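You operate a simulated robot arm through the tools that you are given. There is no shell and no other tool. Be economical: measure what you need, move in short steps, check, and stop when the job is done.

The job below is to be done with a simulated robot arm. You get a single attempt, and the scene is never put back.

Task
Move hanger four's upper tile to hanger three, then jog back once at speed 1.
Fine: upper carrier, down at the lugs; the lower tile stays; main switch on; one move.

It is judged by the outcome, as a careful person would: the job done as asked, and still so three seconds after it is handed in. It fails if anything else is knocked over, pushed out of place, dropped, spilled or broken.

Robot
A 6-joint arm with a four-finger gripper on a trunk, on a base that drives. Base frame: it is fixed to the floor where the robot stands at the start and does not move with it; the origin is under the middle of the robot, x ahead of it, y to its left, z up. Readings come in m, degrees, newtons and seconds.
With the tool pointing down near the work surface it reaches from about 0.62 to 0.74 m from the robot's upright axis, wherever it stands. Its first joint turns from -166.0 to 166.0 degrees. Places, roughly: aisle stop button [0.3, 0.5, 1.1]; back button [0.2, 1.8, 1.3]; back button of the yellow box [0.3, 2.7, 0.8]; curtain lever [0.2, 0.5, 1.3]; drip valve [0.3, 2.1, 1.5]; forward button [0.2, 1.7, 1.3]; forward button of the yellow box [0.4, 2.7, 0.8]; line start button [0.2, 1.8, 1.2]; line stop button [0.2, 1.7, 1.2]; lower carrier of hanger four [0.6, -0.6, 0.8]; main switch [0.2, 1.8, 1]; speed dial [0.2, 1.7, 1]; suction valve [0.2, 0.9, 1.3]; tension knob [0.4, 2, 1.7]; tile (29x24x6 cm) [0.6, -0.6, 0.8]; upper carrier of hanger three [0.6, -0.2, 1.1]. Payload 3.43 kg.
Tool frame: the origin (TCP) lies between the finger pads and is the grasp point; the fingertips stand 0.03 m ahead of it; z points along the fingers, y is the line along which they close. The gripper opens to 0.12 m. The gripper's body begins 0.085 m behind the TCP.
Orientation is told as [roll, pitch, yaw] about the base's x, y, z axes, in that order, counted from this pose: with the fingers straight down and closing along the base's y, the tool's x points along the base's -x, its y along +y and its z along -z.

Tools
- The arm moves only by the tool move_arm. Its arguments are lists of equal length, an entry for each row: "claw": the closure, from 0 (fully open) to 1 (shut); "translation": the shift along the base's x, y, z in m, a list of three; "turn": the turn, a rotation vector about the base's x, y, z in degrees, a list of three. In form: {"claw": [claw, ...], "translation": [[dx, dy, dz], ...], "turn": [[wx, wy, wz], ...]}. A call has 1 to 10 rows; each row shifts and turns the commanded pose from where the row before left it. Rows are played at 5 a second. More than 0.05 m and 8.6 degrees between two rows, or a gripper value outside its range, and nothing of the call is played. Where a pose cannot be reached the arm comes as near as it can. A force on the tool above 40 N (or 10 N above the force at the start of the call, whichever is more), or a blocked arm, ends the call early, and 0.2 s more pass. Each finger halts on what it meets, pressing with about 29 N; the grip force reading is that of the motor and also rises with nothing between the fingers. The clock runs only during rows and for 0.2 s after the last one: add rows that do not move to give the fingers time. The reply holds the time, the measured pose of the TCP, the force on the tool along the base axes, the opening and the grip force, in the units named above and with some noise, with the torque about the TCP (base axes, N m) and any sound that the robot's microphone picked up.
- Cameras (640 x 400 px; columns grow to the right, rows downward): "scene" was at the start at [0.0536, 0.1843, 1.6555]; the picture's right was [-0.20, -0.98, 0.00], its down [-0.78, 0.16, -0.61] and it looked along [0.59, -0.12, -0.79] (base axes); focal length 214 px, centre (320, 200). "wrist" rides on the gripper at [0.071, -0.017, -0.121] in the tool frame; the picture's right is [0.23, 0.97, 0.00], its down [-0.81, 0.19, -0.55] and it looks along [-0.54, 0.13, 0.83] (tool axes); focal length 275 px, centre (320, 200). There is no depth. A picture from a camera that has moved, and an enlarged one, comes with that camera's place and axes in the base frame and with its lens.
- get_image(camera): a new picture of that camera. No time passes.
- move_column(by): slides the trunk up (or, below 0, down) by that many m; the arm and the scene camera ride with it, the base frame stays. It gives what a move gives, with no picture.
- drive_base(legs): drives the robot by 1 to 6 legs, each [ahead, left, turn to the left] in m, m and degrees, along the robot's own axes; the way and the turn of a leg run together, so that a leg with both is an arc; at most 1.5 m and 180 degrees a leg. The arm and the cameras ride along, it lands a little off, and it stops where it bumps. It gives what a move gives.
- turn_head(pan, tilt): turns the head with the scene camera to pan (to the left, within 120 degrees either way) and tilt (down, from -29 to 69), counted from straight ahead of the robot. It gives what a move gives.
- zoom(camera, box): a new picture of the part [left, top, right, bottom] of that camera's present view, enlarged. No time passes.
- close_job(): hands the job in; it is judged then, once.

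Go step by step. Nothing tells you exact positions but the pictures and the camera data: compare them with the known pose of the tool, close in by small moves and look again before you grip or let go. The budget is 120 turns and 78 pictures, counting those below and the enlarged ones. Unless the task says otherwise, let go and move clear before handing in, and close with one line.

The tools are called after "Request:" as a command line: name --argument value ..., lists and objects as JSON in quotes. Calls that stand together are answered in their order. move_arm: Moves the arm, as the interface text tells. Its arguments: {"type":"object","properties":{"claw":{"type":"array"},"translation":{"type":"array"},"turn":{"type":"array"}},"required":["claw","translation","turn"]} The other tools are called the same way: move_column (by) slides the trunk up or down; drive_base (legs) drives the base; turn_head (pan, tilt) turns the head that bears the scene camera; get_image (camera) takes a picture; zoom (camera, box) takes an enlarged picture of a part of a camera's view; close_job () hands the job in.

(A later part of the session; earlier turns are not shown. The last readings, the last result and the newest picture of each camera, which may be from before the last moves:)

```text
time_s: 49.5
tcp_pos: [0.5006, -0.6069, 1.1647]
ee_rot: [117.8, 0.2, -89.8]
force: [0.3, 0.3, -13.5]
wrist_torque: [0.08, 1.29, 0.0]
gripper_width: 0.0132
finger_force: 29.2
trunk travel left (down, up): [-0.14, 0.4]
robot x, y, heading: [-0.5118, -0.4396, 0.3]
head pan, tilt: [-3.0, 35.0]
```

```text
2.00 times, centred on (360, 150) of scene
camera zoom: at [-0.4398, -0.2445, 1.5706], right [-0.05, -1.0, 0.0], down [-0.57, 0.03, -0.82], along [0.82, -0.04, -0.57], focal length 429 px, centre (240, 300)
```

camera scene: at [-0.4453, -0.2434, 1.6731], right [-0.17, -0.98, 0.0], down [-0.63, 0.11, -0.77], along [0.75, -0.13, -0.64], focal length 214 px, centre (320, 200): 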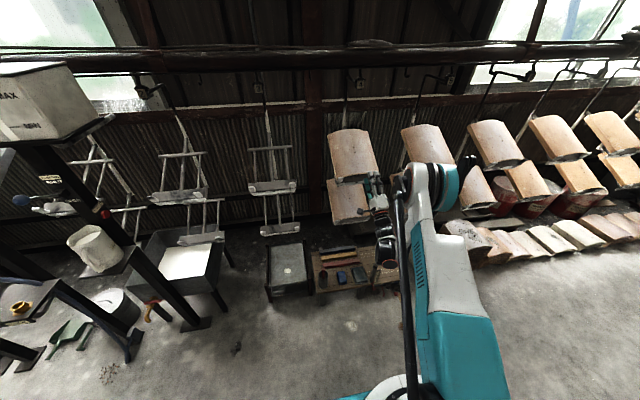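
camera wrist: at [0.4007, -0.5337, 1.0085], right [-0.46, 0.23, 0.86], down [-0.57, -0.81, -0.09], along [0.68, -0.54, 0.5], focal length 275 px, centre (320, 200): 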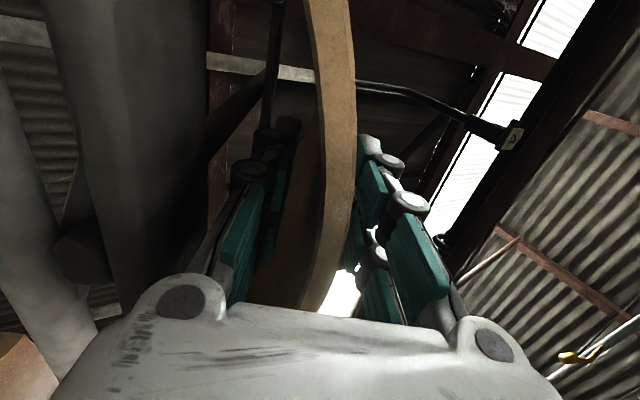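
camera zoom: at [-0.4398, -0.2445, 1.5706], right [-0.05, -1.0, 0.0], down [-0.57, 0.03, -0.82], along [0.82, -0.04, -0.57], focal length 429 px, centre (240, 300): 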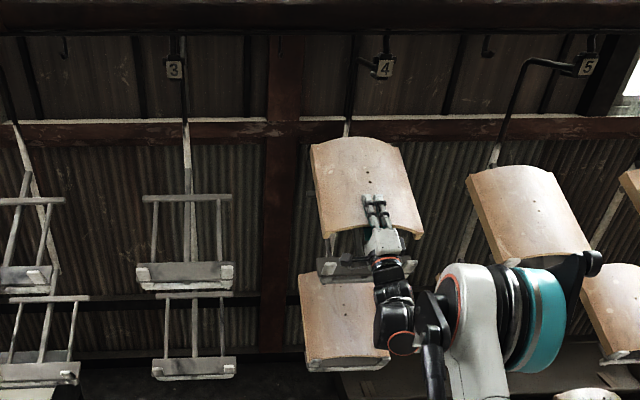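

The lower tile stayed. I back out 0.2 m, shift 0.45 m left to hanger 3's centre line, and check before entering.

Request:
drive_base --legs '[[-0.2, 0, 0], [0, 0.45, 0]]'

Request:
get_image --camera "scene"

```text
time_s: 53.3
tcp_pos: [0.3047, -0.1615, 1.1645]
ee_rot: [117.8, 0.1, -89.3]
force: [-0.4, 0.5, -14.0]
wrist_torque: [0.08, 1.28, 0.02]
gripper_width: 0.0134
finger_force: 28.6
trunk travel left (down, up): [-0.14, 0.4]
robot x, y, heading: [-0.707, -0.0028, 0.3]
head pan, tilt: [-3.0, 35.0]
```

```text
39 pictures are left
camera scene: at [-0.6386, 0.1916, 1.5706], right [-0.04, -1.0, 0.0], down [-0.57, 0.02, -0.82], along [0.82, -0.04, -0.57], focal length 214 px, centre (320, 200)
```

scene: 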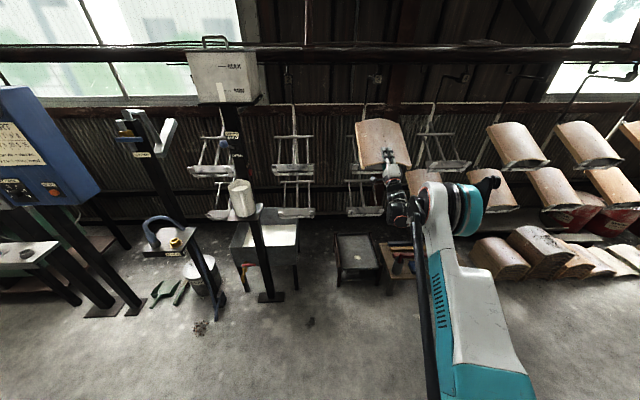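

Tile is held steadily, centred at y≈−0.16 in front of hanger 3. I drive in 0.19 m at the raised height.

Request:
drive_base --legs '[[0.19, 0, 0]]'

Request:
zoom --camera "scene" --box '[290, 60, 490, 260]'

Request:
get_image --camera "wrist"

```text
time_s: 54.8
tcp_pos: [0.4975, -0.1642, 1.1641]
ee_rot: [117.8, 0.1, -89.4]
force: [0.5, -0.3, -14.7]
wrist_torque: [0.08, 1.29, 0.0]
gripper_width: 0.0132
finger_force: 29.1
trunk travel left (down, up): [-0.14, 0.4]
robot x, y, heading: [-0.5134, -0.0037, 0.7]
head pan, tilt: [-3.0, 35.0]
```

```text
2.00 times, centred on (390, 160) of scene
camera zoom: at [-0.4451, 0.1926, 1.5705], right [-0.05, -1.0, 0.0], down [-0.57, 0.03, -0.82], along [0.82, -0.04, -0.58], focal length 429 px, centre (180, 280)
```

zoom: 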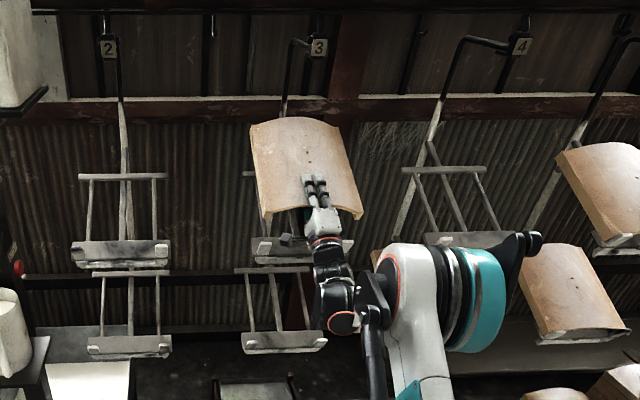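

```text
37 pictures are left
camera wrist: at [0.3979, -0.0931, 1.094], right [-0.46, 0.22, 0.86], down [-0.57, -0.82, -0.09], along [0.68, -0.53, 0.5], focal length 275 px, centre (320, 200)
```

wrist: 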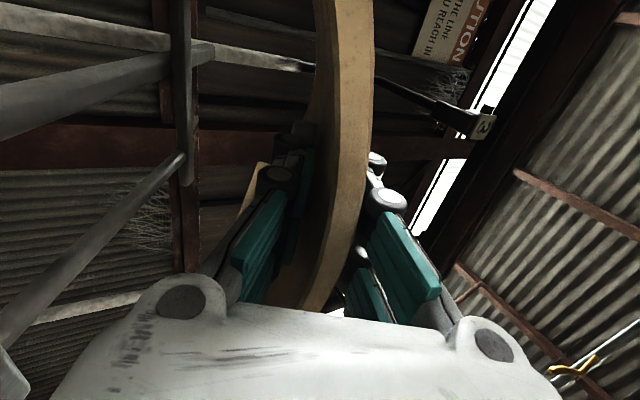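

Tile is over hanger 3, about 1.5 cm too far right and needs ~1 cm up-slope clearance to the lugs. I correct and lower to just above the seat.

Request:
move_arm --claw '[1, 1, 1, 1, 1, 1, 1, 1, 1]' --translation '[[0.005, 0.007, 0], [0.005, 0.007, 0], [0, 0, -0.01], [0, 0, -0.01], [0, 0, -0.01], [0, 0, -0.01], [0, 0, -0.01], [0, 0, -0.01], [0, 0, 0]]' --turn '[[0, 0, 0], [0, 0, 0], [0, 0, 0], [0, 0, 0], [0, 0, 0], [0, 0, 0], [0, 0, 0], [0, 0, 0], [0, 0, 0]]'

Request:
zoom --camera "scene" --box '[330, 80, 450, 210]'

Request:
get_image --camera "wrist"

```text
time_s: 56.8
tcp_pos: [0.5053, -0.1492, 1.1053]
ee_rot: [117.7, 0.1, -89.4]
force: [0.3, 0.3, -14.9]
wrist_torque: [0.13, 1.27, -0.01]
gripper_width: 0.0131
finger_force: 29.1
trunk travel left (down, up): [-0.14, 0.4]
robot x, y, heading: [-0.5149, 0.0007, 0.4]
head pan, tilt: [-3.0, 35.0]
```

```text
3.08 times, centred on (390, 145) of scene
camera zoom: at [-0.4457, 0.1927, 1.5706], right [-0.05, -1.0, 0.0], down [-0.57, 0.03, -0.82], along [0.82, -0.04, -0.57], focal length 660 px, centre (105, 369)
```

zoom: 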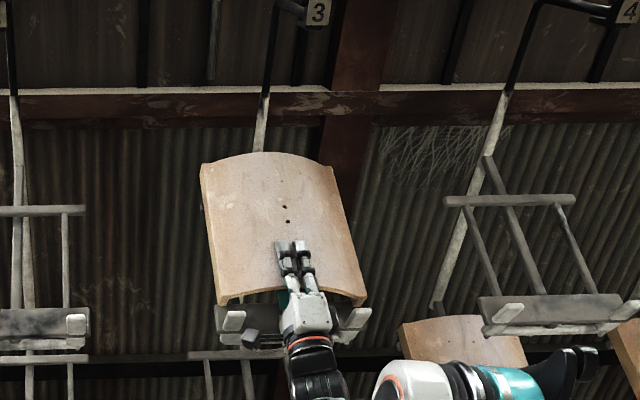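

```text
35 pictures are left
camera wrist: at [0.4068, -0.0784, 1.0347], right [-0.46, 0.22, 0.86], down [-0.57, -0.82, -0.09], along [0.68, -0.53, 0.5], focal length 275 px, centre (320, 200)
```

wrist: 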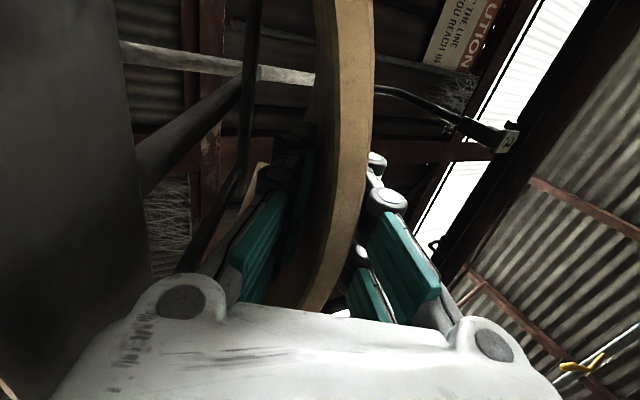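

Request:
move_arm --claw '[1, 1, 1, 1]' --translation '[[0, 0, -0.005], [0, 0, -0.005], [0, 0, -0.004], [0, 0, 0]]' --turn '[[0, 0, 0], [0, 0, 0], [0, 0, 0], [0, 0, 0]]'

Request:
zoom --camera "scene" --box '[350, 110, 420, 200]'

```text
time_s: 57.8
tcp_pos: [0.5034, -0.1479, 1.0927]
ee_rot: [117.8, 0.1, -89.4]
force: [-0.5, 0.3, -4.9]
wrist_torque: [-1.04, 0.12, -0.2]
gripper_width: 0.0132
finger_force: 29.6
trunk travel left (down, up): [-0.14, 0.4]
robot x, y, heading: [-0.5144, -0.0037, 0.3]
head pan, tilt: [-3.0, 35.0]
```

```text
4.44 times, centred on (385, 155) of scene
camera zoom: at [-0.4473, 0.193, 1.5707], right [-0.05, -1.0, 0.0], down [-0.57, 0.03, -0.82], along [0.82, -0.04, -0.57], focal length 953 px, centre (31, 400)
```

zoom: 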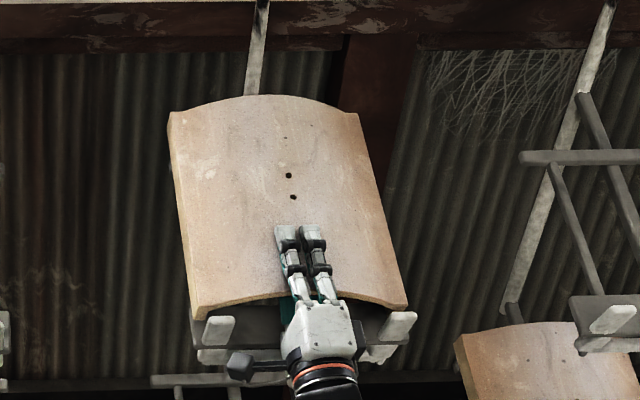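

The tile has touched down on its right side first, with a small gap to the lugs. I slide it down-slope toward the lugs in small steps.

Request:
move_arm --claw '[1, 1, 1, 1, 1]' --translation '[[-0.0022, 0, -0.0017], [-0.0022, 0, -0.0017], [-0.0022, 0, -0.0017], [-0.0022, 0, -0.0012], [0, 0, 0]]' --turn '[[0, 0, 0], [0, 0, 0], [0, 0, 0], [0, 0, 0], [0, 0, 0]]'

Request:
zoom --camera "scene" --box '[350, 110, 420, 200]'

```text
time_s: 59.0
tcp_pos: [0.495, -0.1487, 1.0859]
ee_rot: [117.9, 0.0, -89.5]
force: [-1.9, 1.1, -6.4]
wrist_torque: [-0.89, 0.15, -0.26]
gripper_width: 0.0135
finger_force: 29.4
trunk travel left (down, up): [-0.14, 0.4]
robot x, y, heading: [-0.5129, -0.0042, 0.5]
head pan, tilt: [-3.0, 35.0]
```

```text
4.44 times, centred on (385, 155) of scene
camera zoom: at [-0.4472, 0.1931, 1.5706], right [-0.05, -1.0, 0.0], down [-0.57, 0.03, -0.82], along [0.82, -0.04, -0.57], focal length 953 px, centre (31, 400)
```

zoom: 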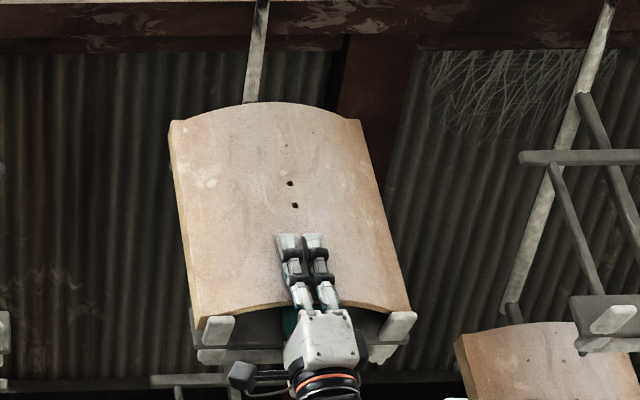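

Request:
move_arm --claw '[1, 1, 1, 1, 1]' --translation '[[-0.0018, 0, -0.0015], [-0.0018, 0, -0.0015], [-0.0018, 0, -0.0015], [0, 0, 0], [0, 0, 0]]' --turn '[[0, 0, 0], [0, 0, 0], [0, 0, 0], [0, 0, 0], [0, 0, 0]]'

Request:
zoom --camera "scene" --box '[350, 130, 420, 200]'

```text
time_s: 60.2
tcp_pos: [0.4899, -0.1494, 1.0831]
ee_rot: [117.9, 0.1, -89.5]
force: [16.3, -2.3, 16.0]
wrist_torque: [-0.6, -0.14, -0.51]
gripper_width: 0.0142
finger_force: 28.9
trunk travel left (down, up): [-0.14, 0.4]
robot x, y, heading: [-0.5135, -0.0063, 0.4]
head pan, tilt: [-3.0, 35.0]
```

```text
5.71 times, centred on (385, 165) of scene
camera zoom: at [-0.4476, 0.1931, 1.5708], right [-0.05, -1.0, 0.0], down [-0.57, 0.03, -0.82], along [0.82, -0.04, -0.57], focal length 1226 px, centre (-51, 400)
```

zoom: 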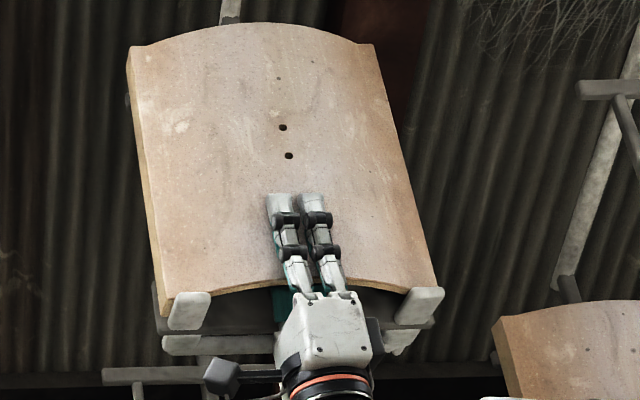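

Contact on the lugs and seat (opening back to the seated 14.2 mm). I open the fingers gently to 31 mm.

Request:
move_arm --claw '[0.9, 0.86, 0.82, 0.78, 0.74, 0.74]' --translation '[[0, 0, 0], [0, 0, 0], [0, 0, 0], [0, 0, 0], [0, 0, 0], [0, 0, 0]]' --turn '[[0, 0, 0], [0, 0, 0], [0, 0, 0], [0, 0, 0], [0, 0, 0], [0, 0, 0]]'

Request:
zoom --camera "scene" --box '[350, 130, 420, 200]'

Request:
get_image --camera "wrist"

```text
time_s: 61.6
tcp_pos: [0.4885, -0.1492, 1.0803]
ee_rot: [117.9, 0.0, -89.4]
force: [0.4, -0.3, 0.5]
wrist_torque: [0.0, -0.01, 0.04]
gripper_width: 0.0311
finger_force: 0.1
trunk travel left (down, up): [-0.14, 0.4]
robot x, y, heading: [-0.5149, -0.0047, 0.4]
head pan, tilt: [-3.0, 35.0]
```

```text
5.71 times, centred on (385, 165) of scene
camera zoom: at [-0.4478, 0.193, 1.5707], right [-0.05, -1.0, 0.0], down [-0.57, 0.03, -0.82], along [0.82, -0.04, -0.57], focal length 1226 px, centre (-51, 400)
```

zoom: 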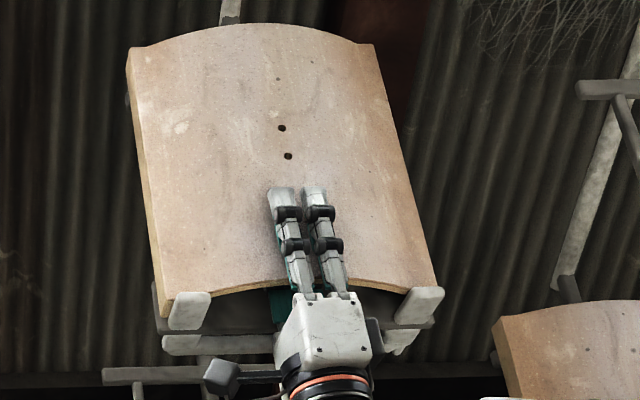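

```text
30 pictures are left
camera wrist: at [0.3914, -0.079, 1.0113], right [-0.46, 0.22, 0.86], down [-0.57, -0.82, -0.09], along [0.68, -0.53, 0.5], focal length 275 px, centre (320, 200)
```

wrist: 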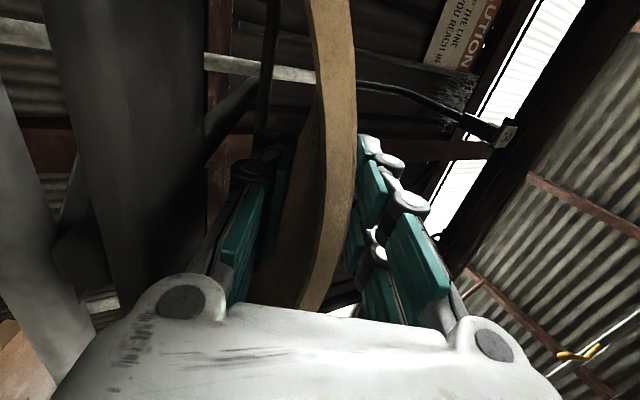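

Released with no contact force; tile sits on both lugs. I withdraw along the slope.

Request:
move_arm --claw '[0.74, 0.74, 0.74, 0.74, 0.74, 0.74, 0.74, 0.74, 0.74, 0.74]' --translation '[[-0.0088, 0, -0.0047], [-0.0088, 0, -0.0047], [-0.0088, 0, -0.0047], [-0.0088, 0, -0.0047], [-0.0088, 0, -0.0047], [-0.0132, 0, -0.007], [-0.0132, 0, -0.007], [-0.0132, 0, -0.007], [-0.0132, 0, -0.007], [0, 0, 0]]' --turn '[[0, 0, 0], [0, 0, 0], [0, 0, 0], [0, 0, 0], [0, 0, 0], [0, 0, 0], [0, 0, 0], [0, 0, 0], [0, 0, 0], [0, 0, 0]]'

Request:
drive_base --legs '[[-0.3, 0, 0]]'

Request:
get_image --camera "scene"

```text
time_s: 63.8
tcp_pos: [0.3926, -0.1512, 1.031]
ee_rot: [117.9, 0.1, -89.5]
force: [-0.6, -0.5, -0.2]
wrist_torque: [-0.04, 0.01, 0.0]
gripper_width: 0.031
finger_force: 0.1
trunk travel left (down, up): [-0.14, 0.4]
robot x, y, heading: [-0.5168, -0.0004, 0.4]
head pan, tilt: [-3.0, 35.0]
```

```text
time_s: 65.9
tcp_pos: [0.0961, -0.1547, 1.0313]
ee_rot: [117.9, 0.0, -89.7]
force: [0.3, -0.5, 0.3]
wrist_torque: [0.01, -0.03, 0.04]
gripper_width: 0.0312
finger_force: 0.1
trunk travel left (down, up): [-0.14, 0.4]
robot x, y, heading: [-0.8134, -0.0024, 0.2]
head pan, tilt: [-3.0, 35.0]
```

```text
29 pictures are left
camera scene: at [-0.7446, 0.1914, 1.5707], right [-0.05, -1.0, 0.0], down [-0.57, 0.03, -0.82], along [0.82, -0.04, -0.57], focal length 214 px, centre (320, 200)
```

scene: 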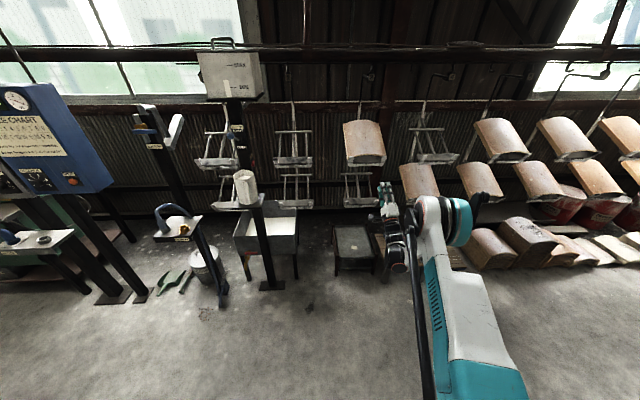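

The tile rests on hanger 3's upper carrier. Next the control panel: I turn left in the aisle (arm clear of the stands), drive along it and look at the panel.

Request:
drive_base --legs '[[0, 0, 90], [1.2, 0, 0]]'

Request:
turn_head --pan -60 --tilt 20

Request:
get_image --camera "scene"

```text
time_s: 75.8
tcp_pos: [-0.6749, 2.1155, 1.0314]
ee_rot: [117.9, 0.1, 0.4]
force: [-0.2, 0.1, 0.0]
wrist_torque: [0.02, 0.0, 0.0]
gripper_width: 0.0312
finger_force: 0.0
trunk travel left (down, up): [-0.14, 0.4]
robot x, y, heading: [-0.8241, 1.2055, 90.2]
head pan, tilt: [-3.0, 35.0]
```

```text
time_s: 77.1
tcp_pos: [-0.6736, 2.1152, 1.0305]
ee_rot: [117.9, 0.1, 0.3]
force: [-0.8, -0.1, -0.3]
wrist_torque: [0.02, -0.01, -0.01]
gripper_width: 0.0314
finger_force: 0.1
trunk travel left (down, up): [-0.14, 0.4]
robot x, y, heading: [-0.8219, 1.2069, 90.5]
head pan, tilt: [-60.0, 20.0]
```

```text
28 pictures are left
camera scene: at [-0.9425, 1.2332, 1.5945], right [0.51, -0.86, 0.0], down [-0.3, -0.17, -0.94], along [0.81, 0.47, -0.34], focal length 214 px, centre (320, 200)
```

scene: 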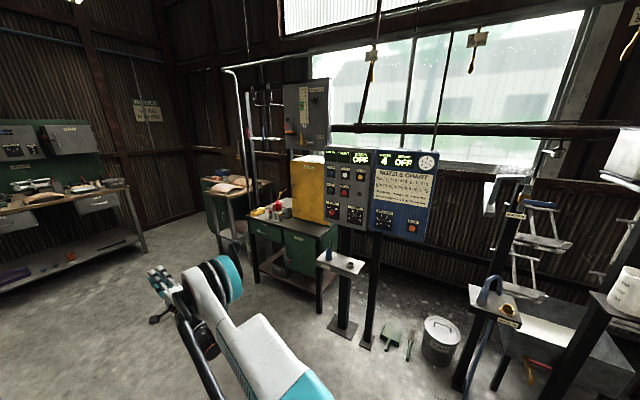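

Request:
zoom --camera "scene" --box '[315, 140, 445, 245]'

Request:
zoom --camera "scene" --box '[318, 142, 378, 232]'

```text
3.81 times, centred on (380, 192) of scene
camera zoom: at [-0.9425, 1.2332, 1.5945], right [0.51, -0.86, 0.0], down [-0.3, -0.17, -0.94], along [0.81, 0.47, -0.34], focal length 817 px, centre (91, 229)
```

zoom: 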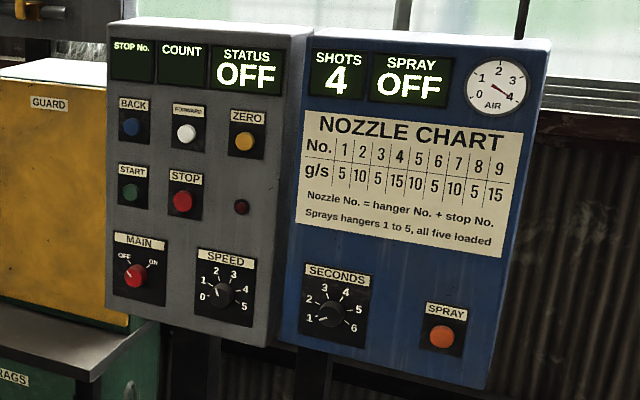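

```text
4.44 times, centred on (348, 187) of scene
camera zoom: at [-0.9425, 1.2332, 1.5945], right [0.51, -0.86, 0.0], down [-0.3, -0.17, -0.94], along [0.81, 0.47, -0.34], focal length 953 px, centre (196, 258)
```

zoom: 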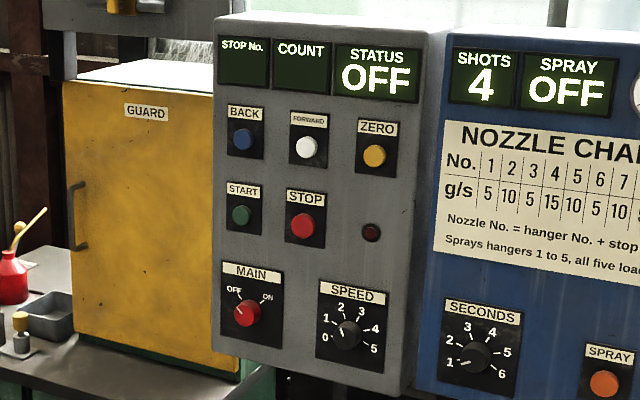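

The panel reads OFF: MAIN at OFF, SPEED dial near 0, BACK is the blue button. I drive abreast of the panel and turn to face it.

Request:
drive_base --legs '[[0.68, 0.1, 0], [0, 0, -90]]'

Request:
turn_head --pan -10 --tilt 22

Request:
get_image --camera "scene"

```text
time_s: 84.7
tcp_pos: [-0.0201, 1.7036, 1.0308]
ee_rot: [117.9, 0.2, -90.7]
force: [0.3, 0.4, -0.1]
wrist_torque: [0.01, 0.0, 0.01]
gripper_width: 0.0312
finger_force: 0.1
trunk travel left (down, up): [-0.14, 0.4]
robot x, y, heading: [-0.9286, 1.8701, -0.6]
head pan, tilt: [-60.0, 20.0]
```

```text
time_s: 85.8
tcp_pos: [-0.0204, 1.7041, 1.0311]
ee_rot: [117.8, 0.0, -90.8]
force: [-0.4, 0.8, 0.6]
wrist_torque: [-0.01, 0.02, 0.02]
gripper_width: 0.0312
finger_force: 0.1
trunk travel left (down, up): [-0.14, 0.4]
robot x, y, heading: [-0.9288, 1.8718, -0.9]
head pan, tilt: [-10.0, 22.0]
```

```text
25 pictures are left
camera scene: at [-0.8502, 2.0544, 1.5913], right [-0.19, -0.98, 0.0], down [-0.37, 0.07, -0.93], along [0.91, -0.18, -0.37], focal length 214 px, centre (320, 200)
```

scene: 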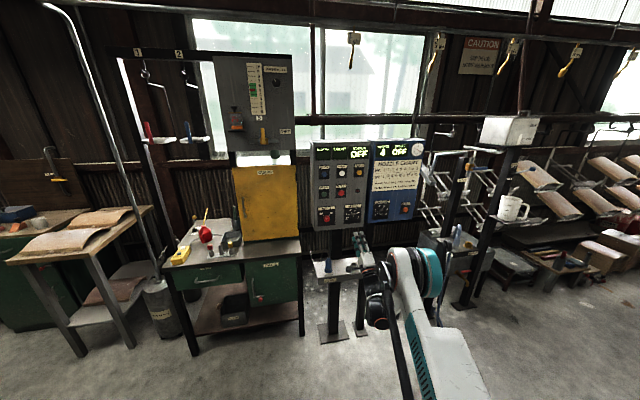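

Request:
move_arm --claw '[0.74, 0.74, 0.74, 0.74, 0.74]' --translation '[[0, 0, 0], [0, 0, 0], [0, 0, 0], [0, 0, 0], [0, 0, 0]]' --turn '[[0, 7, 0], [0, 7, 0], [0, 7, 0], [0, 7, 0], [0, 0, 0.9]]'

Request:
zoom --camera "scene" --box '[305, 135, 405, 255]'

Request:
get_image --camera "wrist"

```text
time_s: 87.0
tcp_pos: [-0.0202, 1.7042, 1.0306]
ee_rot: [89.8, -0.1, -89.9]
force: [-0.4, 0.0, 0.0]
wrist_torque: [0.0, 0.02, -0.02]
gripper_width: 0.0313
finger_force: 0.0
trunk travel left (down, up): [-0.14, 0.4]
robot x, y, heading: [-0.9293, 1.8736, -0.8]
head pan, tilt: [-10.0, 22.0]
```

```text
3.33 times, centred on (355, 195) of scene
camera zoom: at [-0.8505, 2.0546, 1.5913], right [-0.19, -0.98, 0.0], down [-0.37, 0.07, -0.93], along [0.91, -0.18, -0.37], focal length 715 px, centre (203, 217)
```

zoom: 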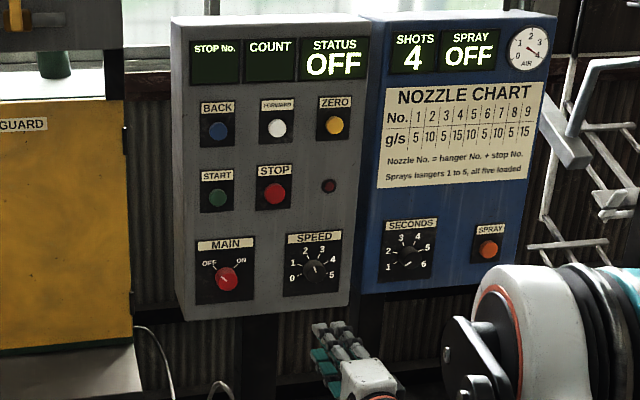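

```text
23 pictures are left
camera wrist: at [-0.1404, 1.7753, 1.0148], right [0.0, 0.23, 0.97], down [-0.55, -0.81, 0.2], along [0.83, -0.54, 0.13], focal length 275 px, centre (320, 200)
```

wrist: 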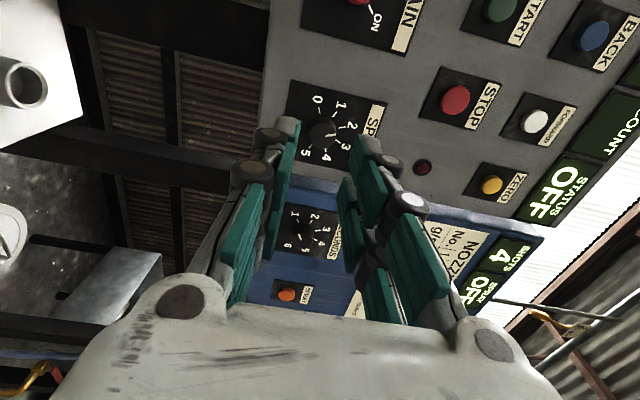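

Knobs located: MAIN ≈ (0.193, 1.807, 1.05), SPEED ≈ (0.195, 1.655, 1.048), BACK ≈ (0.203, 1.823, 1.304). I zoom in to see the speed pointer.

Request:
zoom --camera "wrist" --box '[280, 70, 400, 180]'

Request:
zoom --camera "scene" --box '[330, 195, 366, 230]'

```text
3.64 times, centred on (340, 125) of wrist
camera zoom: at [-0.1404, 1.7753, 1.0148], right [0.0, 0.23, 0.97], down [-0.55, -0.81, 0.2], along [0.83, -0.54, 0.13], focal length 1001 px, centre (247, 473)
```

zoom: 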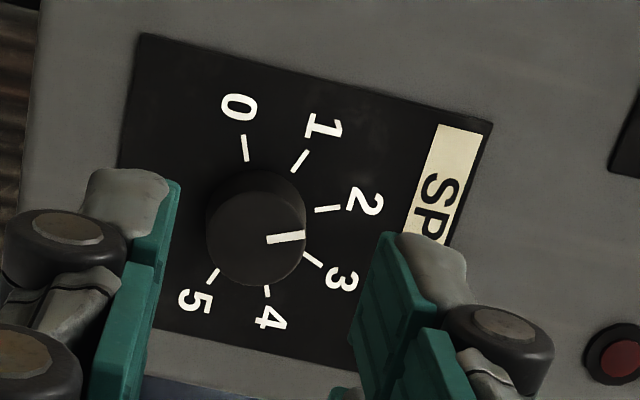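

```text
11.43 times, centred on (348, 212) of scene
camera zoom: at [-0.8505, 2.0546, 1.5913], right [-0.19, -0.98, 0.0], down [-0.37, 0.07, -0.93], along [0.91, -0.18, -0.37], focal length 2451 px, centre (0, 57)
```

zoom: 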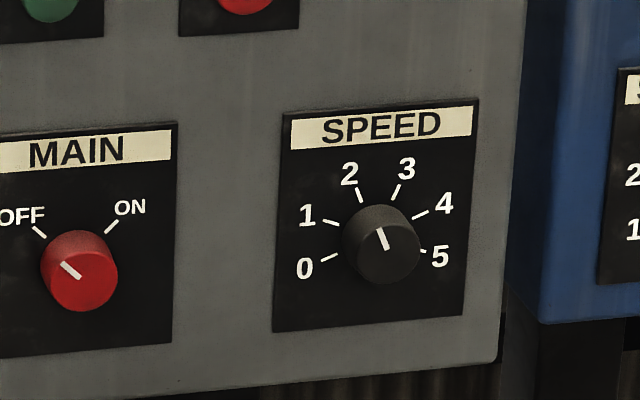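

SPEED points at 2, so it must go one mark counter-clockwise to 1 (~40°). I open to 6 cm, line up with the dial and drive closer.

Request:
move_arm --claw '[0.5, 0.5, 0.5, 0.5]' --translation '[[0, -0.016, 0.006], [0, -0.016, 0.006], [0, -0.015, 0.006], [0, 0, 0]]' --turn '[[0, 0, 0], [0, 0, 0], [0, 0, 0], [0, 0, 0]]'

Request:
drive_base --legs '[[0.12, 0, 0.8]]'

Request:
get_image --camera "wrist"

```text
time_s: 88.0
tcp_pos: [-0.0198, 1.6571, 1.0498]
ee_rot: [89.9, -0.3, -89.8]
force: [-0.2, 0.8, -0.7]
wrist_torque: [0.0, 0.0, 0.03]
gripper_width: 0.06
finger_force: 0.0
trunk travel left (down, up): [-0.14, 0.4]
robot x, y, heading: [-0.9289, 1.8707, -0.8]
head pan, tilt: [-10.0, 22.0]
```

```text
time_s: 89.3
tcp_pos: [0.1023, 1.6706, 1.0484]
ee_rot: [89.9, -0.3, -88.9]
force: [0.5, 0.3, 0.9]
wrist_torque: [0.01, -0.02, -0.02]
gripper_width: 0.0601
finger_force: 0.0
trunk travel left (down, up): [-0.14, 0.4]
robot x, y, heading: [-0.8062, 1.8696, -0.1]
head pan, tilt: [-10.0, 22.0]
```

```text
20 pictures are left
camera wrist: at [-0.0193, 1.7407, 1.0326], right [0.0, 0.23, 0.97], down [-0.54, -0.82, 0.2], along [0.84, -0.52, 0.13], focal length 275 px, centre (320, 200)
```

wrist: 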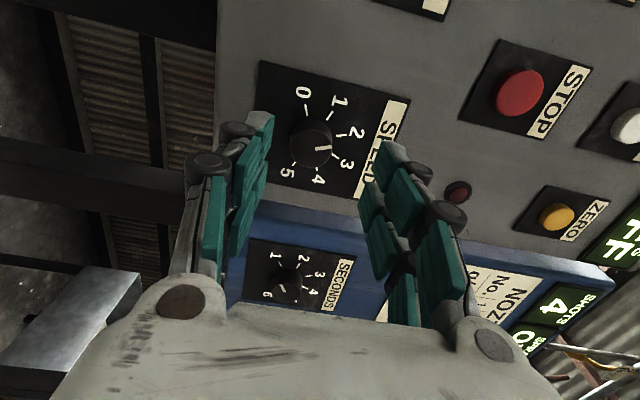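

Request:
move_arm --claw '[0.5, 0.5, 0.5, 0.5, 0.5, 0.5]' --translation '[[0, -0.0135, -0.0015], [0.014, 0, 0], [0.014, 0, 0], [0.014, 0, 0], [0.014, 0, 0], [0, 0, 0]]' --turn '[[0, 0, -1.1], [0, 0, 0], [0, 0, 0], [0, 0, 0], [0, 0, 0], [0, 0, 0]]'

Request:
get_image --camera "wrist"

```text
time_s: 90.7
tcp_pos: [0.1579, 1.6577, 1.0483]
ee_rot: [89.9, -0.2, -90.0]
force: [0.9, 0.2, -0.1]
wrist_torque: [0.01, -0.04, 0.01]
gripper_width: 0.0599
finger_force: 0.0
trunk travel left (down, up): [-0.14, 0.4]
robot x, y, heading: [-0.807, 1.8697, -0.1]
head pan, tilt: [-10.0, 22.0]
```

```text
19 pictures are left
camera wrist: at [0.0381, 1.7297, 1.0314], right [0.0, 0.23, 0.97], down [-0.55, -0.81, 0.2], along [0.83, -0.54, 0.13], focal length 275 px, centre (320, 200)
```

wrist: 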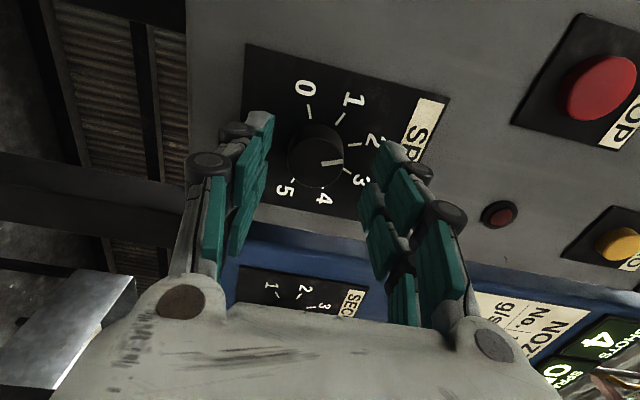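

Request:
move_arm --claw '[0.5, 0.5, 0.5, 0.5, 0.5]' --translation '[[0.004, -0.001, -0.001], [0.004, 0, 0], [0.004, 0, 0], [0.004, 0, 0], [0, 0, 0]]' --turn '[[0, 0, 0], [0, 0, 0], [0, 0, 0], [0, 0, 0], [0, 0, 0]]'

Request:
zoom --camera "wrist" --box '[180, 40, 480, 240]'

```text
time_s: 91.9
tcp_pos: [0.1741, 1.6559, 1.0459]
ee_rot: [89.9, -0.3, -89.9]
force: [0.1, 0.0, -0.4]
wrist_torque: [-0.01, -0.01, 0.0]
gripper_width: 0.0599
finger_force: 0.0
trunk travel left (down, up): [-0.14, 0.4]
robot x, y, heading: [-0.8048, 1.8729, 0.2]
head pan, tilt: [-10.0, 22.0]
```

```text
2.00 times, centred on (330, 140) of wrist
camera zoom: at [0.0535, 1.7278, 1.0304], right [0.0, 0.23, 0.97], down [-0.55, -0.81, 0.2], along [0.83, -0.54, 0.13], focal length 551 px, centre (300, 320)
```

zoom: 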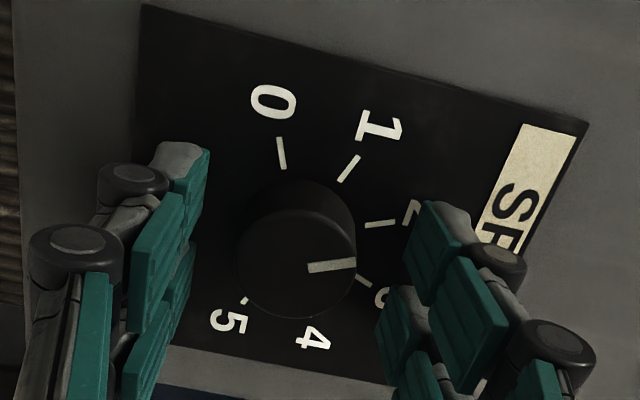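

The dial is between the fingers with ~1.3 cm overlap. I advance 4 mm and close on it.

Request:
move_arm --claw '[0.5, 0.6, 0.7, 0.8, 0.9, 1, 1]' --translation '[[0.004, 0, 0], [0, 0, 0], [0, 0, 0], [0, 0, 0], [0, 0, 0], [0, 0, 0], [0, 0, 0]]' --turn '[[0, 0, 0], [0, 0, 0], [0, 0, 0], [0, 0, 0], [0, 0, 0], [0, 0, 0], [0, 0, 0]]'

```text
time_s: 93.5
tcp_pos: [0.1776, 1.6556, 1.0445]
ee_rot: [89.8, -0.3, -89.9]
force: [-1.1, 0.7, -9.6]
wrist_torque: [-0.02, 0.02, -0.26]
gripper_width: 0.0344
finger_force: 45.3
trunk travel left (down, up): [-0.14, 0.4]
robot x, y, heading: [-0.8075, 1.8681, -0.0]
head pan, tilt: [-10.0, 22.0]
stopped in row 7: the force on the tool passed its limit at 41 N (the readings are from after the stop); the commanded pose is now the measured one
```

Gripped on the dial. I turn it 40° counter-clockwise.

Request:
move_arm --claw '[1, 1, 1, 1, 1, 1]' --translation '[[0, 0, 0.001], [0, 0, 0], [0, 0, 0], [0, 0, 0], [0, 0, 0], [0, 0, 0]]' --turn '[[-8, 0, 0], [-8, 0, 0], [-8, 0, 0], [-8, 0, 0], [-8, 0, 0], [0, 0, 0]]'

Request:
zoom --camera "wrist" --box '[180, 40, 480, 240]'

```text
time_s: 94.9
tcp_pos: [0.1772, 1.6568, 1.0462]
ee_rot: [89.8, -40.4, -89.9]
force: [-8.2, 1.4, -15.3]
wrist_torque: [-0.05, 0.47, 0.2]
gripper_width: 0.0339
finger_force: 44.9
trunk travel left (down, up): [-0.14, 0.4]
robot x, y, heading: [-0.8085, 1.8712, 0.3]
head pan, tilt: [-10.0, 22.0]
```

```text
2.00 times, centred on (330, 140) of wrist
camera zoom: at [0.0573, 1.7005, 0.988], right [0.0, 0.81, 0.59], down [-0.55, -0.49, 0.67], along [0.83, -0.33, 0.44], focal length 551 px, centre (300, 320)
```

zoom: 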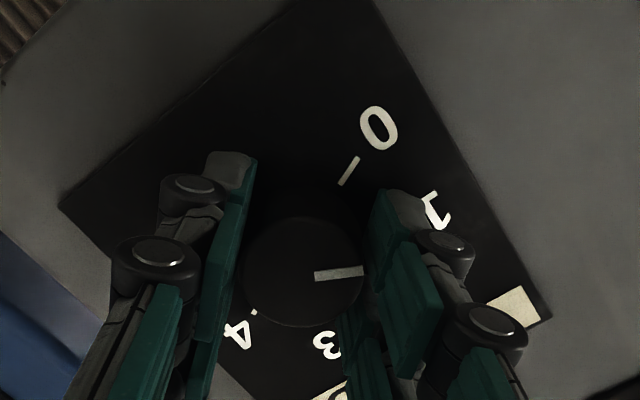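

Request:
move_arm --claw '[0.9, 0.8, 0.7, 0.6, 0.5, 0.5]' --translation '[[0, 0, 0], [0, 0, 0], [0, 0, 0], [0, 0, 0], [0, 0, 0], [-0.03, 0, 0]]' --turn '[[0, 0, 0], [0, 0, 0], [0, 0, 0], [0, 0, 0], [0, 0, 0], [0, 0, 0]]'

Request:
move_arm --claw '[0.5, 0.5, 0.5]' --translation '[[-0.03, 0, 0], [-0.03, 0, 0], [0, 0, 0]]' --turn '[[0, 0, 0], [0, 0, 0], [0, 0, 0]]'

Request:
zoom --camera "wrist" --box '[200, 0, 440, 200]'

```text
time_s: 96.3
tcp_pos: [0.1459, 1.6571, 1.0481]
ee_rot: [89.8, -40.4, -90.0]
force: [0.2, -0.4, -0.1]
wrist_torque: [0.02, -0.01, 0.03]
gripper_width: 0.0597
finger_force: 0.0
trunk travel left (down, up): [-0.14, 0.4]
robot x, y, heading: [-0.807, 1.8712, -0.1]
head pan, tilt: [-10.0, 22.0]
```

```text
time_s: 97.1
tcp_pos: [0.0845, 1.6565, 1.0488]
ee_rot: [89.9, -40.3, -90.0]
force: [-0.7, -0.2, 0.0]
wrist_torque: [0.0, 0.02, 0.0]
gripper_width: 0.0599
finger_force: 0.2
trunk travel left (down, up): [-0.14, 0.4]
robot x, y, heading: [-0.8046, 1.8731, -0.0]
head pan, tilt: [-10.0, 22.0]
```

```text
2.00 times, centred on (320, 100) of wrist
camera zoom: at [-0.035, 1.7002, 0.9904], right [0.0, 0.81, 0.59], down [-0.55, -0.49, 0.67], along [0.83, -0.33, 0.44], focal length 551 px, centre (320, 400)
```

zoom: 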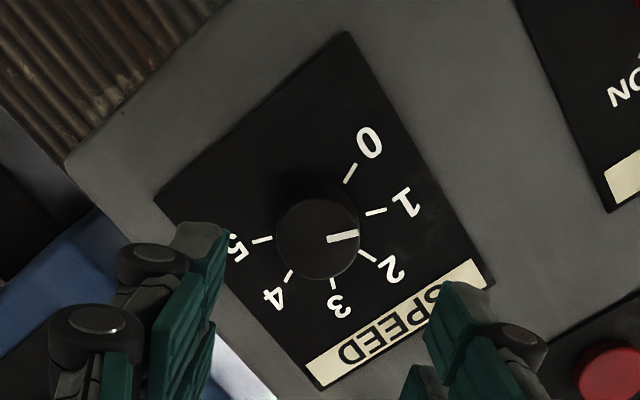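

Request:
zoom --camera "scene" --box '[320, 190, 380, 240]'

```text
8.00 times, centred on (350, 215) of scene
camera zoom: at [-0.735, 2.0547, 1.5913], right [-0.17, -0.98, 0.0], down [-0.37, 0.07, -0.93], along [0.91, -0.16, -0.37], focal length 1716 px, centre (80, 80)
```

zoom: 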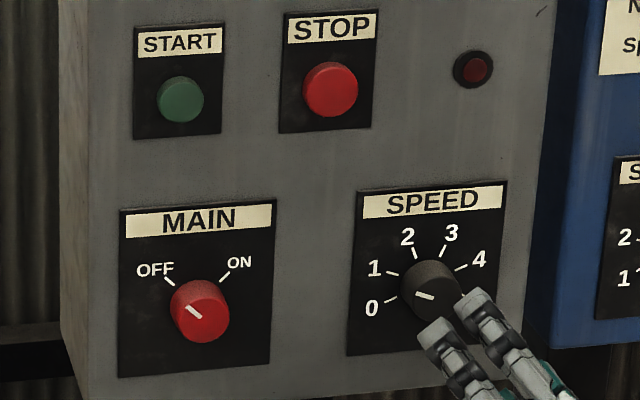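

SPEED now points at 1. Next MAIN: I keep the present roll (so there is room for the 90° clockwise turn) and move in front of it.

Request:
move_arm --claw '[0.5, 0.5, 0.5, 0.5, 0.5, 0.5]' --translation '[[-0.01, 0.03, 0], [0, 0.03, 0], [0, 0.03, 0], [0, 0.03, 0], [0, 0.03, 0], [0, 0, 0]]' --turn '[[0, 0, 0], [0, 0, 0], [0, 0, 0], [0, 0, 0], [0, 0, 0], [0, 0, 0]]'

Request:
get_image --camera "wrist"

```text
time_s: 98.5
tcp_pos: [0.0753, 1.8061, 1.0481]
ee_rot: [89.9, -40.3, -90.0]
force: [0.4, 0.1, 0.4]
wrist_torque: [0.01, -0.01, -0.02]
gripper_width: 0.0598
finger_force: 0.1
trunk travel left (down, up): [-0.14, 0.4]
robot x, y, heading: [-0.8055, 1.8717, -0.2]
head pan, tilt: [-10.0, 22.0]
```

```text
14 pictures are left
camera wrist: at [-0.0435, 1.8498, 0.9887], right [0.0, 0.81, 0.59], down [-0.55, -0.49, 0.67], along [0.83, -0.33, 0.44], focal length 275 px, centre (320, 200)
```

wrist: 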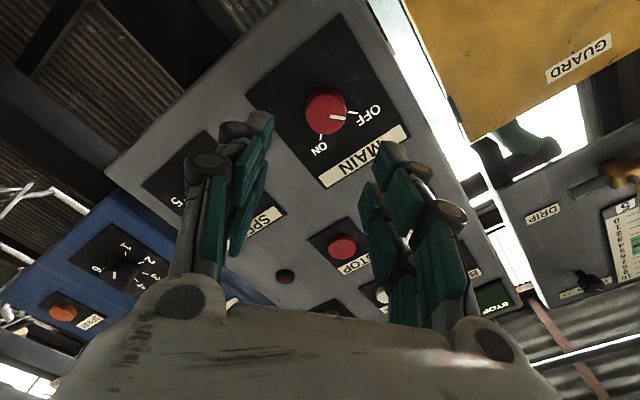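

Request:
move_arm --claw '[0.5, 0.5, 0.5, 0.5, 0.5, 0.5, 0.5]' --translation '[[0.015, 0.003, -0.001], [0.015, 0, 0], [0.015, 0, 0], [0.015, 0, 0], [0.015, 0, 0], [0.012, 0, 0], [0, 0, 0]]' --turn '[[0, 0, 0], [0, 0, 0], [0, 0, 0], [0, 0, 0], [0, 0, 0], [0, 0, 0], [0, 0, 0]]'

Request:
zoom --camera "wrist" --box '[180, 40, 480, 240]'

```text
time_s: 100.1
tcp_pos: [0.1651, 1.8102, 1.0454]
ee_rot: [89.8, -40.2, -89.8]
force: [1.0, 0.9, 0.8]
wrist_torque: [0.0, 0.0, -0.01]
gripper_width: 0.0599
finger_force: 0.0
trunk travel left (down, up): [-0.14, 0.4]
robot x, y, heading: [-0.8083, 1.8722, 0.1]
head pan, tilt: [-10.0, 22.0]
```

```text
2.00 times, centred on (330, 140) of wrist
camera zoom: at [0.0443, 1.8532, 0.9877], right [0.0, 0.81, 0.59], down [-0.55, -0.49, 0.67], along [0.83, -0.33, 0.44], focal length 551 px, centre (300, 320)
```

zoom: 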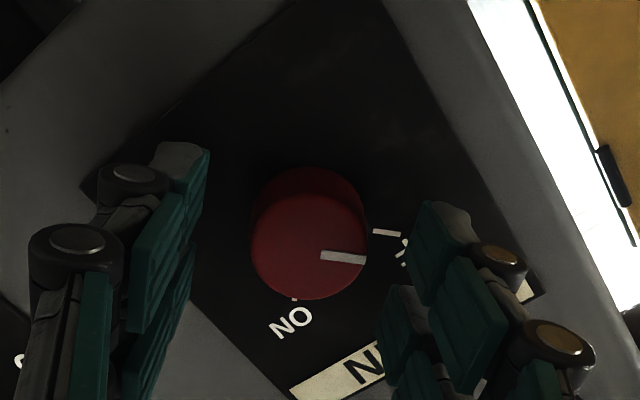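

Request:
move_arm --claw '[0.5, 0.5, 0.6, 0.7, 0.8, 0.9, 0.9]' --translation '[[0.006, 0, 0.001], [0.005, 0, 0], [0, 0, 0], [0, 0, 0], [0, 0, 0], [0, 0, 0], [0, 0, 0]]' --turn '[[0, 0, 0], [0, 0, 0], [0, 0, 0], [0, 0, 0], [0, 0, 0], [0, 0, 0], [0, 0, 0]]'

Request:
move_arm --claw '[0.9, 0.9, 0.9, 0.9, 0.9, 0.9, 0.9, 0.9, 0.9, 0.9]' --translation '[[0, 0, 0], [0, 0, 0], [0, 0, 0], [0, 0, 0], [0, 0, 0], [0, 0, 0], [0, 0, 0], [0, 0, 0], [0, 0, 0], [0, 0, 0]]' --turn '[[8.5, 0, 0], [8.5, 0, 0], [8.5, 0, 0], [8.5, 0, 0], [8.5, 0, 0], [8.5, 0, 0], [8.5, 0, 0], [8.5, 0, 0], [8.5, 0, 0], [8.5, 0, 0]]'

```text
time_s: 101.7
tcp_pos: [0.1758, 1.8084, 1.0475]
ee_rot: [89.8, -40.2, -89.8]
force: [5.5, 1.4, 6.9]
wrist_torque: [0.07, -0.13, 0.11]
gripper_width: 0.0347
finger_force: 44.8
trunk travel left (down, up): [-0.14, 0.4]
robot x, y, heading: [-0.8065, 1.8732, -0.0]
head pan, tilt: [-10.0, 22.0]
```

```text
time_s: 103.1
tcp_pos: [0.1752, 1.8094, 1.0449]
ee_rot: [89.9, 5.6, -90.0]
force: [0.8, -0.5, -15.6]
wrist_torque: [-0.02, 0.39, 0.28]
gripper_width: 0.0345
finger_force: 45.1
trunk travel left (down, up): [-0.14, 0.4]
robot x, y, heading: [-0.8068, 1.8744, -0.1]
head pan, tilt: [-10.0, 22.0]
stopped in row 6: the force on the tool passed its limit at 42 N (the readings are from after the stop); the commanded pose is now the measured one
```

Request:
move_arm --claw '[0.9, 0.9, 0.9, 0.9, 0.9, 0.9, 0.9]' --translation '[[0, 0, -0.001], [0, 0, 0], [0, 0, 0], [0, 0, 0], [0, 0, 0], [0, 0, 0], [0, 0, 0]]' --turn '[[0, 0, 0], [8, 0, 0], [8, 0, 0], [8, 0, 0], [8, 0, 0], [8, 0, 0], [5, 0, 0]]'

Request:
zoom --camera "scene" --box '[310, 135, 390, 245]'

```text
time_s: 104.7
tcp_pos: [0.1757, 1.8099, 1.0417]
ee_rot: [89.7, 49.2, -90.1]
force: [7.0, -0.5, -17.7]
wrist_torque: [-0.02, 0.43, -0.16]
gripper_width: 0.0344
finger_force: 45.2
trunk travel left (down, up): [-0.14, 0.4]
robot x, y, heading: [-0.8075, 1.8727, -0.2]
head pan, tilt: [-10.0, 22.0]
stopped in row 7: the force on the tool passed its limit at 41 N (the readings are from after the stop); the commanded pose is now the measured one
```

```text
3.64 times, centred on (350, 190) of scene
camera zoom: at [-0.732, 2.0547, 1.5913], right [-0.17, -0.98, 0.0], down [-0.37, 0.07, -0.93], along [0.91, -0.16, -0.38], focal length 780 px, centre (211, 236)
```

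zoom: 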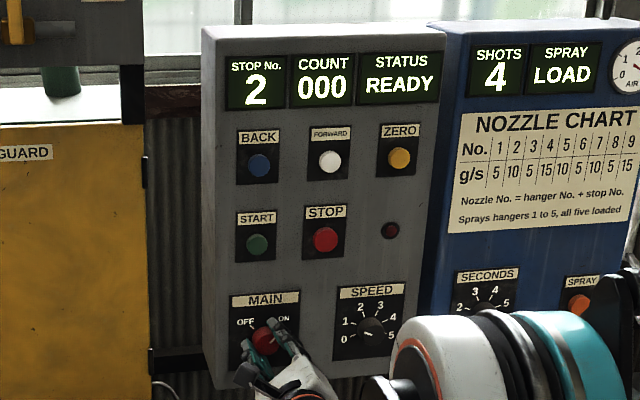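

The display reads READY, stop 2: MAIN is on. I release, back off, close the fingers and raise the trunk to the BACK button's height.

Request:
move_arm --claw '[0.8, 0.7, 0.6, 0.5, 0.5, 0.5, 0.5, 0.5, 0.5]' --translation '[[0, 0, 0], [0, 0, 0], [0, 0, 0], [0, 0, 0], [0, 0, 0], [-0.02, 0, 0], [-0.02, 0, 0], [-0.02, 0, 0], [-0.02, 0, 0]]' --turn '[[0, 0, 0], [0, 0, 0], [0, 0, 0], [0, 0, 0], [0, 0, 0], [0, 0, 0], [0, 0, 0], [0, 0, 0], [0, 0, 0]]'

Request:
move_arm --claw '[0.6, 0.7, 0.8, 0.9, 1, 1]' --translation '[[-0.01, 0.006, 0], [0, 0.006, 0], [0, 0, 0], [0, 0, 0], [0, 0, 0], [0, 0, 0]]' --turn '[[-8, 0, 0], [-8, 0, 0], [-8, 0, 0], [-8, 0, 0], [-8, 0, 0], [-8, 0, 0]]'

Request:
move_column --by 0.258

Request:
get_image --camera "wrist"

```text
time_s: 106.7
tcp_pos: [0.0922, 1.81, 1.0451]
ee_rot: [89.8, 49.2, -90.0]
force: [-0.3, -0.4, -0.3]
wrist_torque: [-0.01, -0.03, -0.02]
gripper_width: 0.0599
finger_force: 0.0
trunk travel left (down, up): [-0.14, 0.4]
robot x, y, heading: [-0.8068, 1.8725, 0.2]
head pan, tilt: [-10.0, 22.0]
```

```text
time_s: 108.0
tcp_pos: [0.0836, 1.8217, 1.0448]
ee_rot: [89.8, 1.1, -89.9]
force: [0.4, 0.0, 0.7]
wrist_torque: [0.01, 0.0, 0.01]
gripper_width: 0.0001
finger_force: 28.7
trunk travel left (down, up): [-0.14, 0.4]
robot x, y, heading: [-0.806, 1.8756, 0.0]
head pan, tilt: [-10.0, 22.0]
```

```text
time_s: 110.7
tcp_pos: [0.0839, 1.8216, 1.3033]
ee_rot: [89.9, 1.2, -90.0]
force: [0.5, -0.5, -0.1]
wrist_torque: [0.01, 0.01, 0.03]
gripper_width: 0.0
finger_force: 28.9
trunk travel left (down, up): [-0.398, 0.142]
robot x, y, heading: [-0.8043, 1.8667, 0.1]
head pan, tilt: [-10.0, 22.0]
```

```text
11 pictures are left
camera wrist: at [-0.0365, 1.8936, 1.2885], right [0.0, 0.21, 0.98], down [-0.55, -0.82, 0.18], along [0.83, -0.54, 0.11], focal length 275 px, centre (320, 200)
```

wrist: 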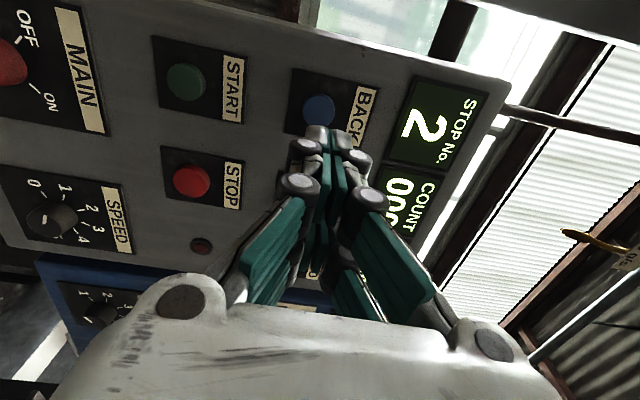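

Fingertips are in line with the blue BACK button. I approach to about 1 cm short of it.

Request:
move_arm --claw '[1, 1, 1, 1, 1, 1]' --translation '[[0.015, 0.004, -0.002], [0.015, 0, 0], [0.015, 0, 0], [0.015, 0, 0], [0.013, 0, 0], [0, 0, 0]]' --turn '[[0, 0, 0], [0, 0, 0], [0, 0, 0], [0, 0, 0], [0, 0, 0], [0, 0, 0]]'

Request:
zoom --camera "wrist" --box '[240, 60, 420, 180]'

Request:
zoom --camera "scene" --box '[310, 160, 400, 260]'

```text
time_s: 112.1
tcp_pos: [0.1566, 1.8254, 1.3014]
ee_rot: [89.8, 1.2, -89.8]
force: [0.0, -0.7, 0.5]
wrist_torque: [0.0, 0.02, -0.05]
gripper_width: 0.0
finger_force: 29.2
trunk travel left (down, up): [-0.398, 0.142]
robot x, y, heading: [-0.8052, 1.8731, 0.1]
head pan, tilt: [-10.0, 22.0]
```

```text
3.33 times, centred on (330, 120) of wrist
camera zoom: at [0.0362, 1.8979, 1.2869], right [0.0, 0.21, 0.98], down [-0.55, -0.82, 0.18], along [0.83, -0.54, 0.11], focal length 918 px, centre (287, 467)
```

zoom: 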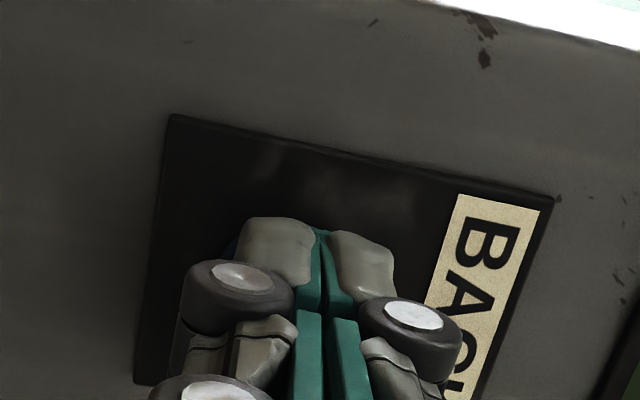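

```text
4.00 times, centred on (355, 210) of scene
camera zoom: at [-0.7355, 2.0549, 1.8493], right [-0.17, -0.98, 0.0], down [-0.37, 0.07, -0.93], along [0.91, -0.16, -0.37], focal length 858 px, centre (180, 160)
```

zoom: 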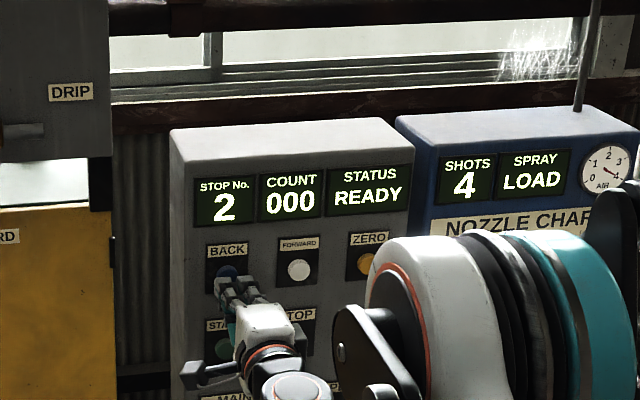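

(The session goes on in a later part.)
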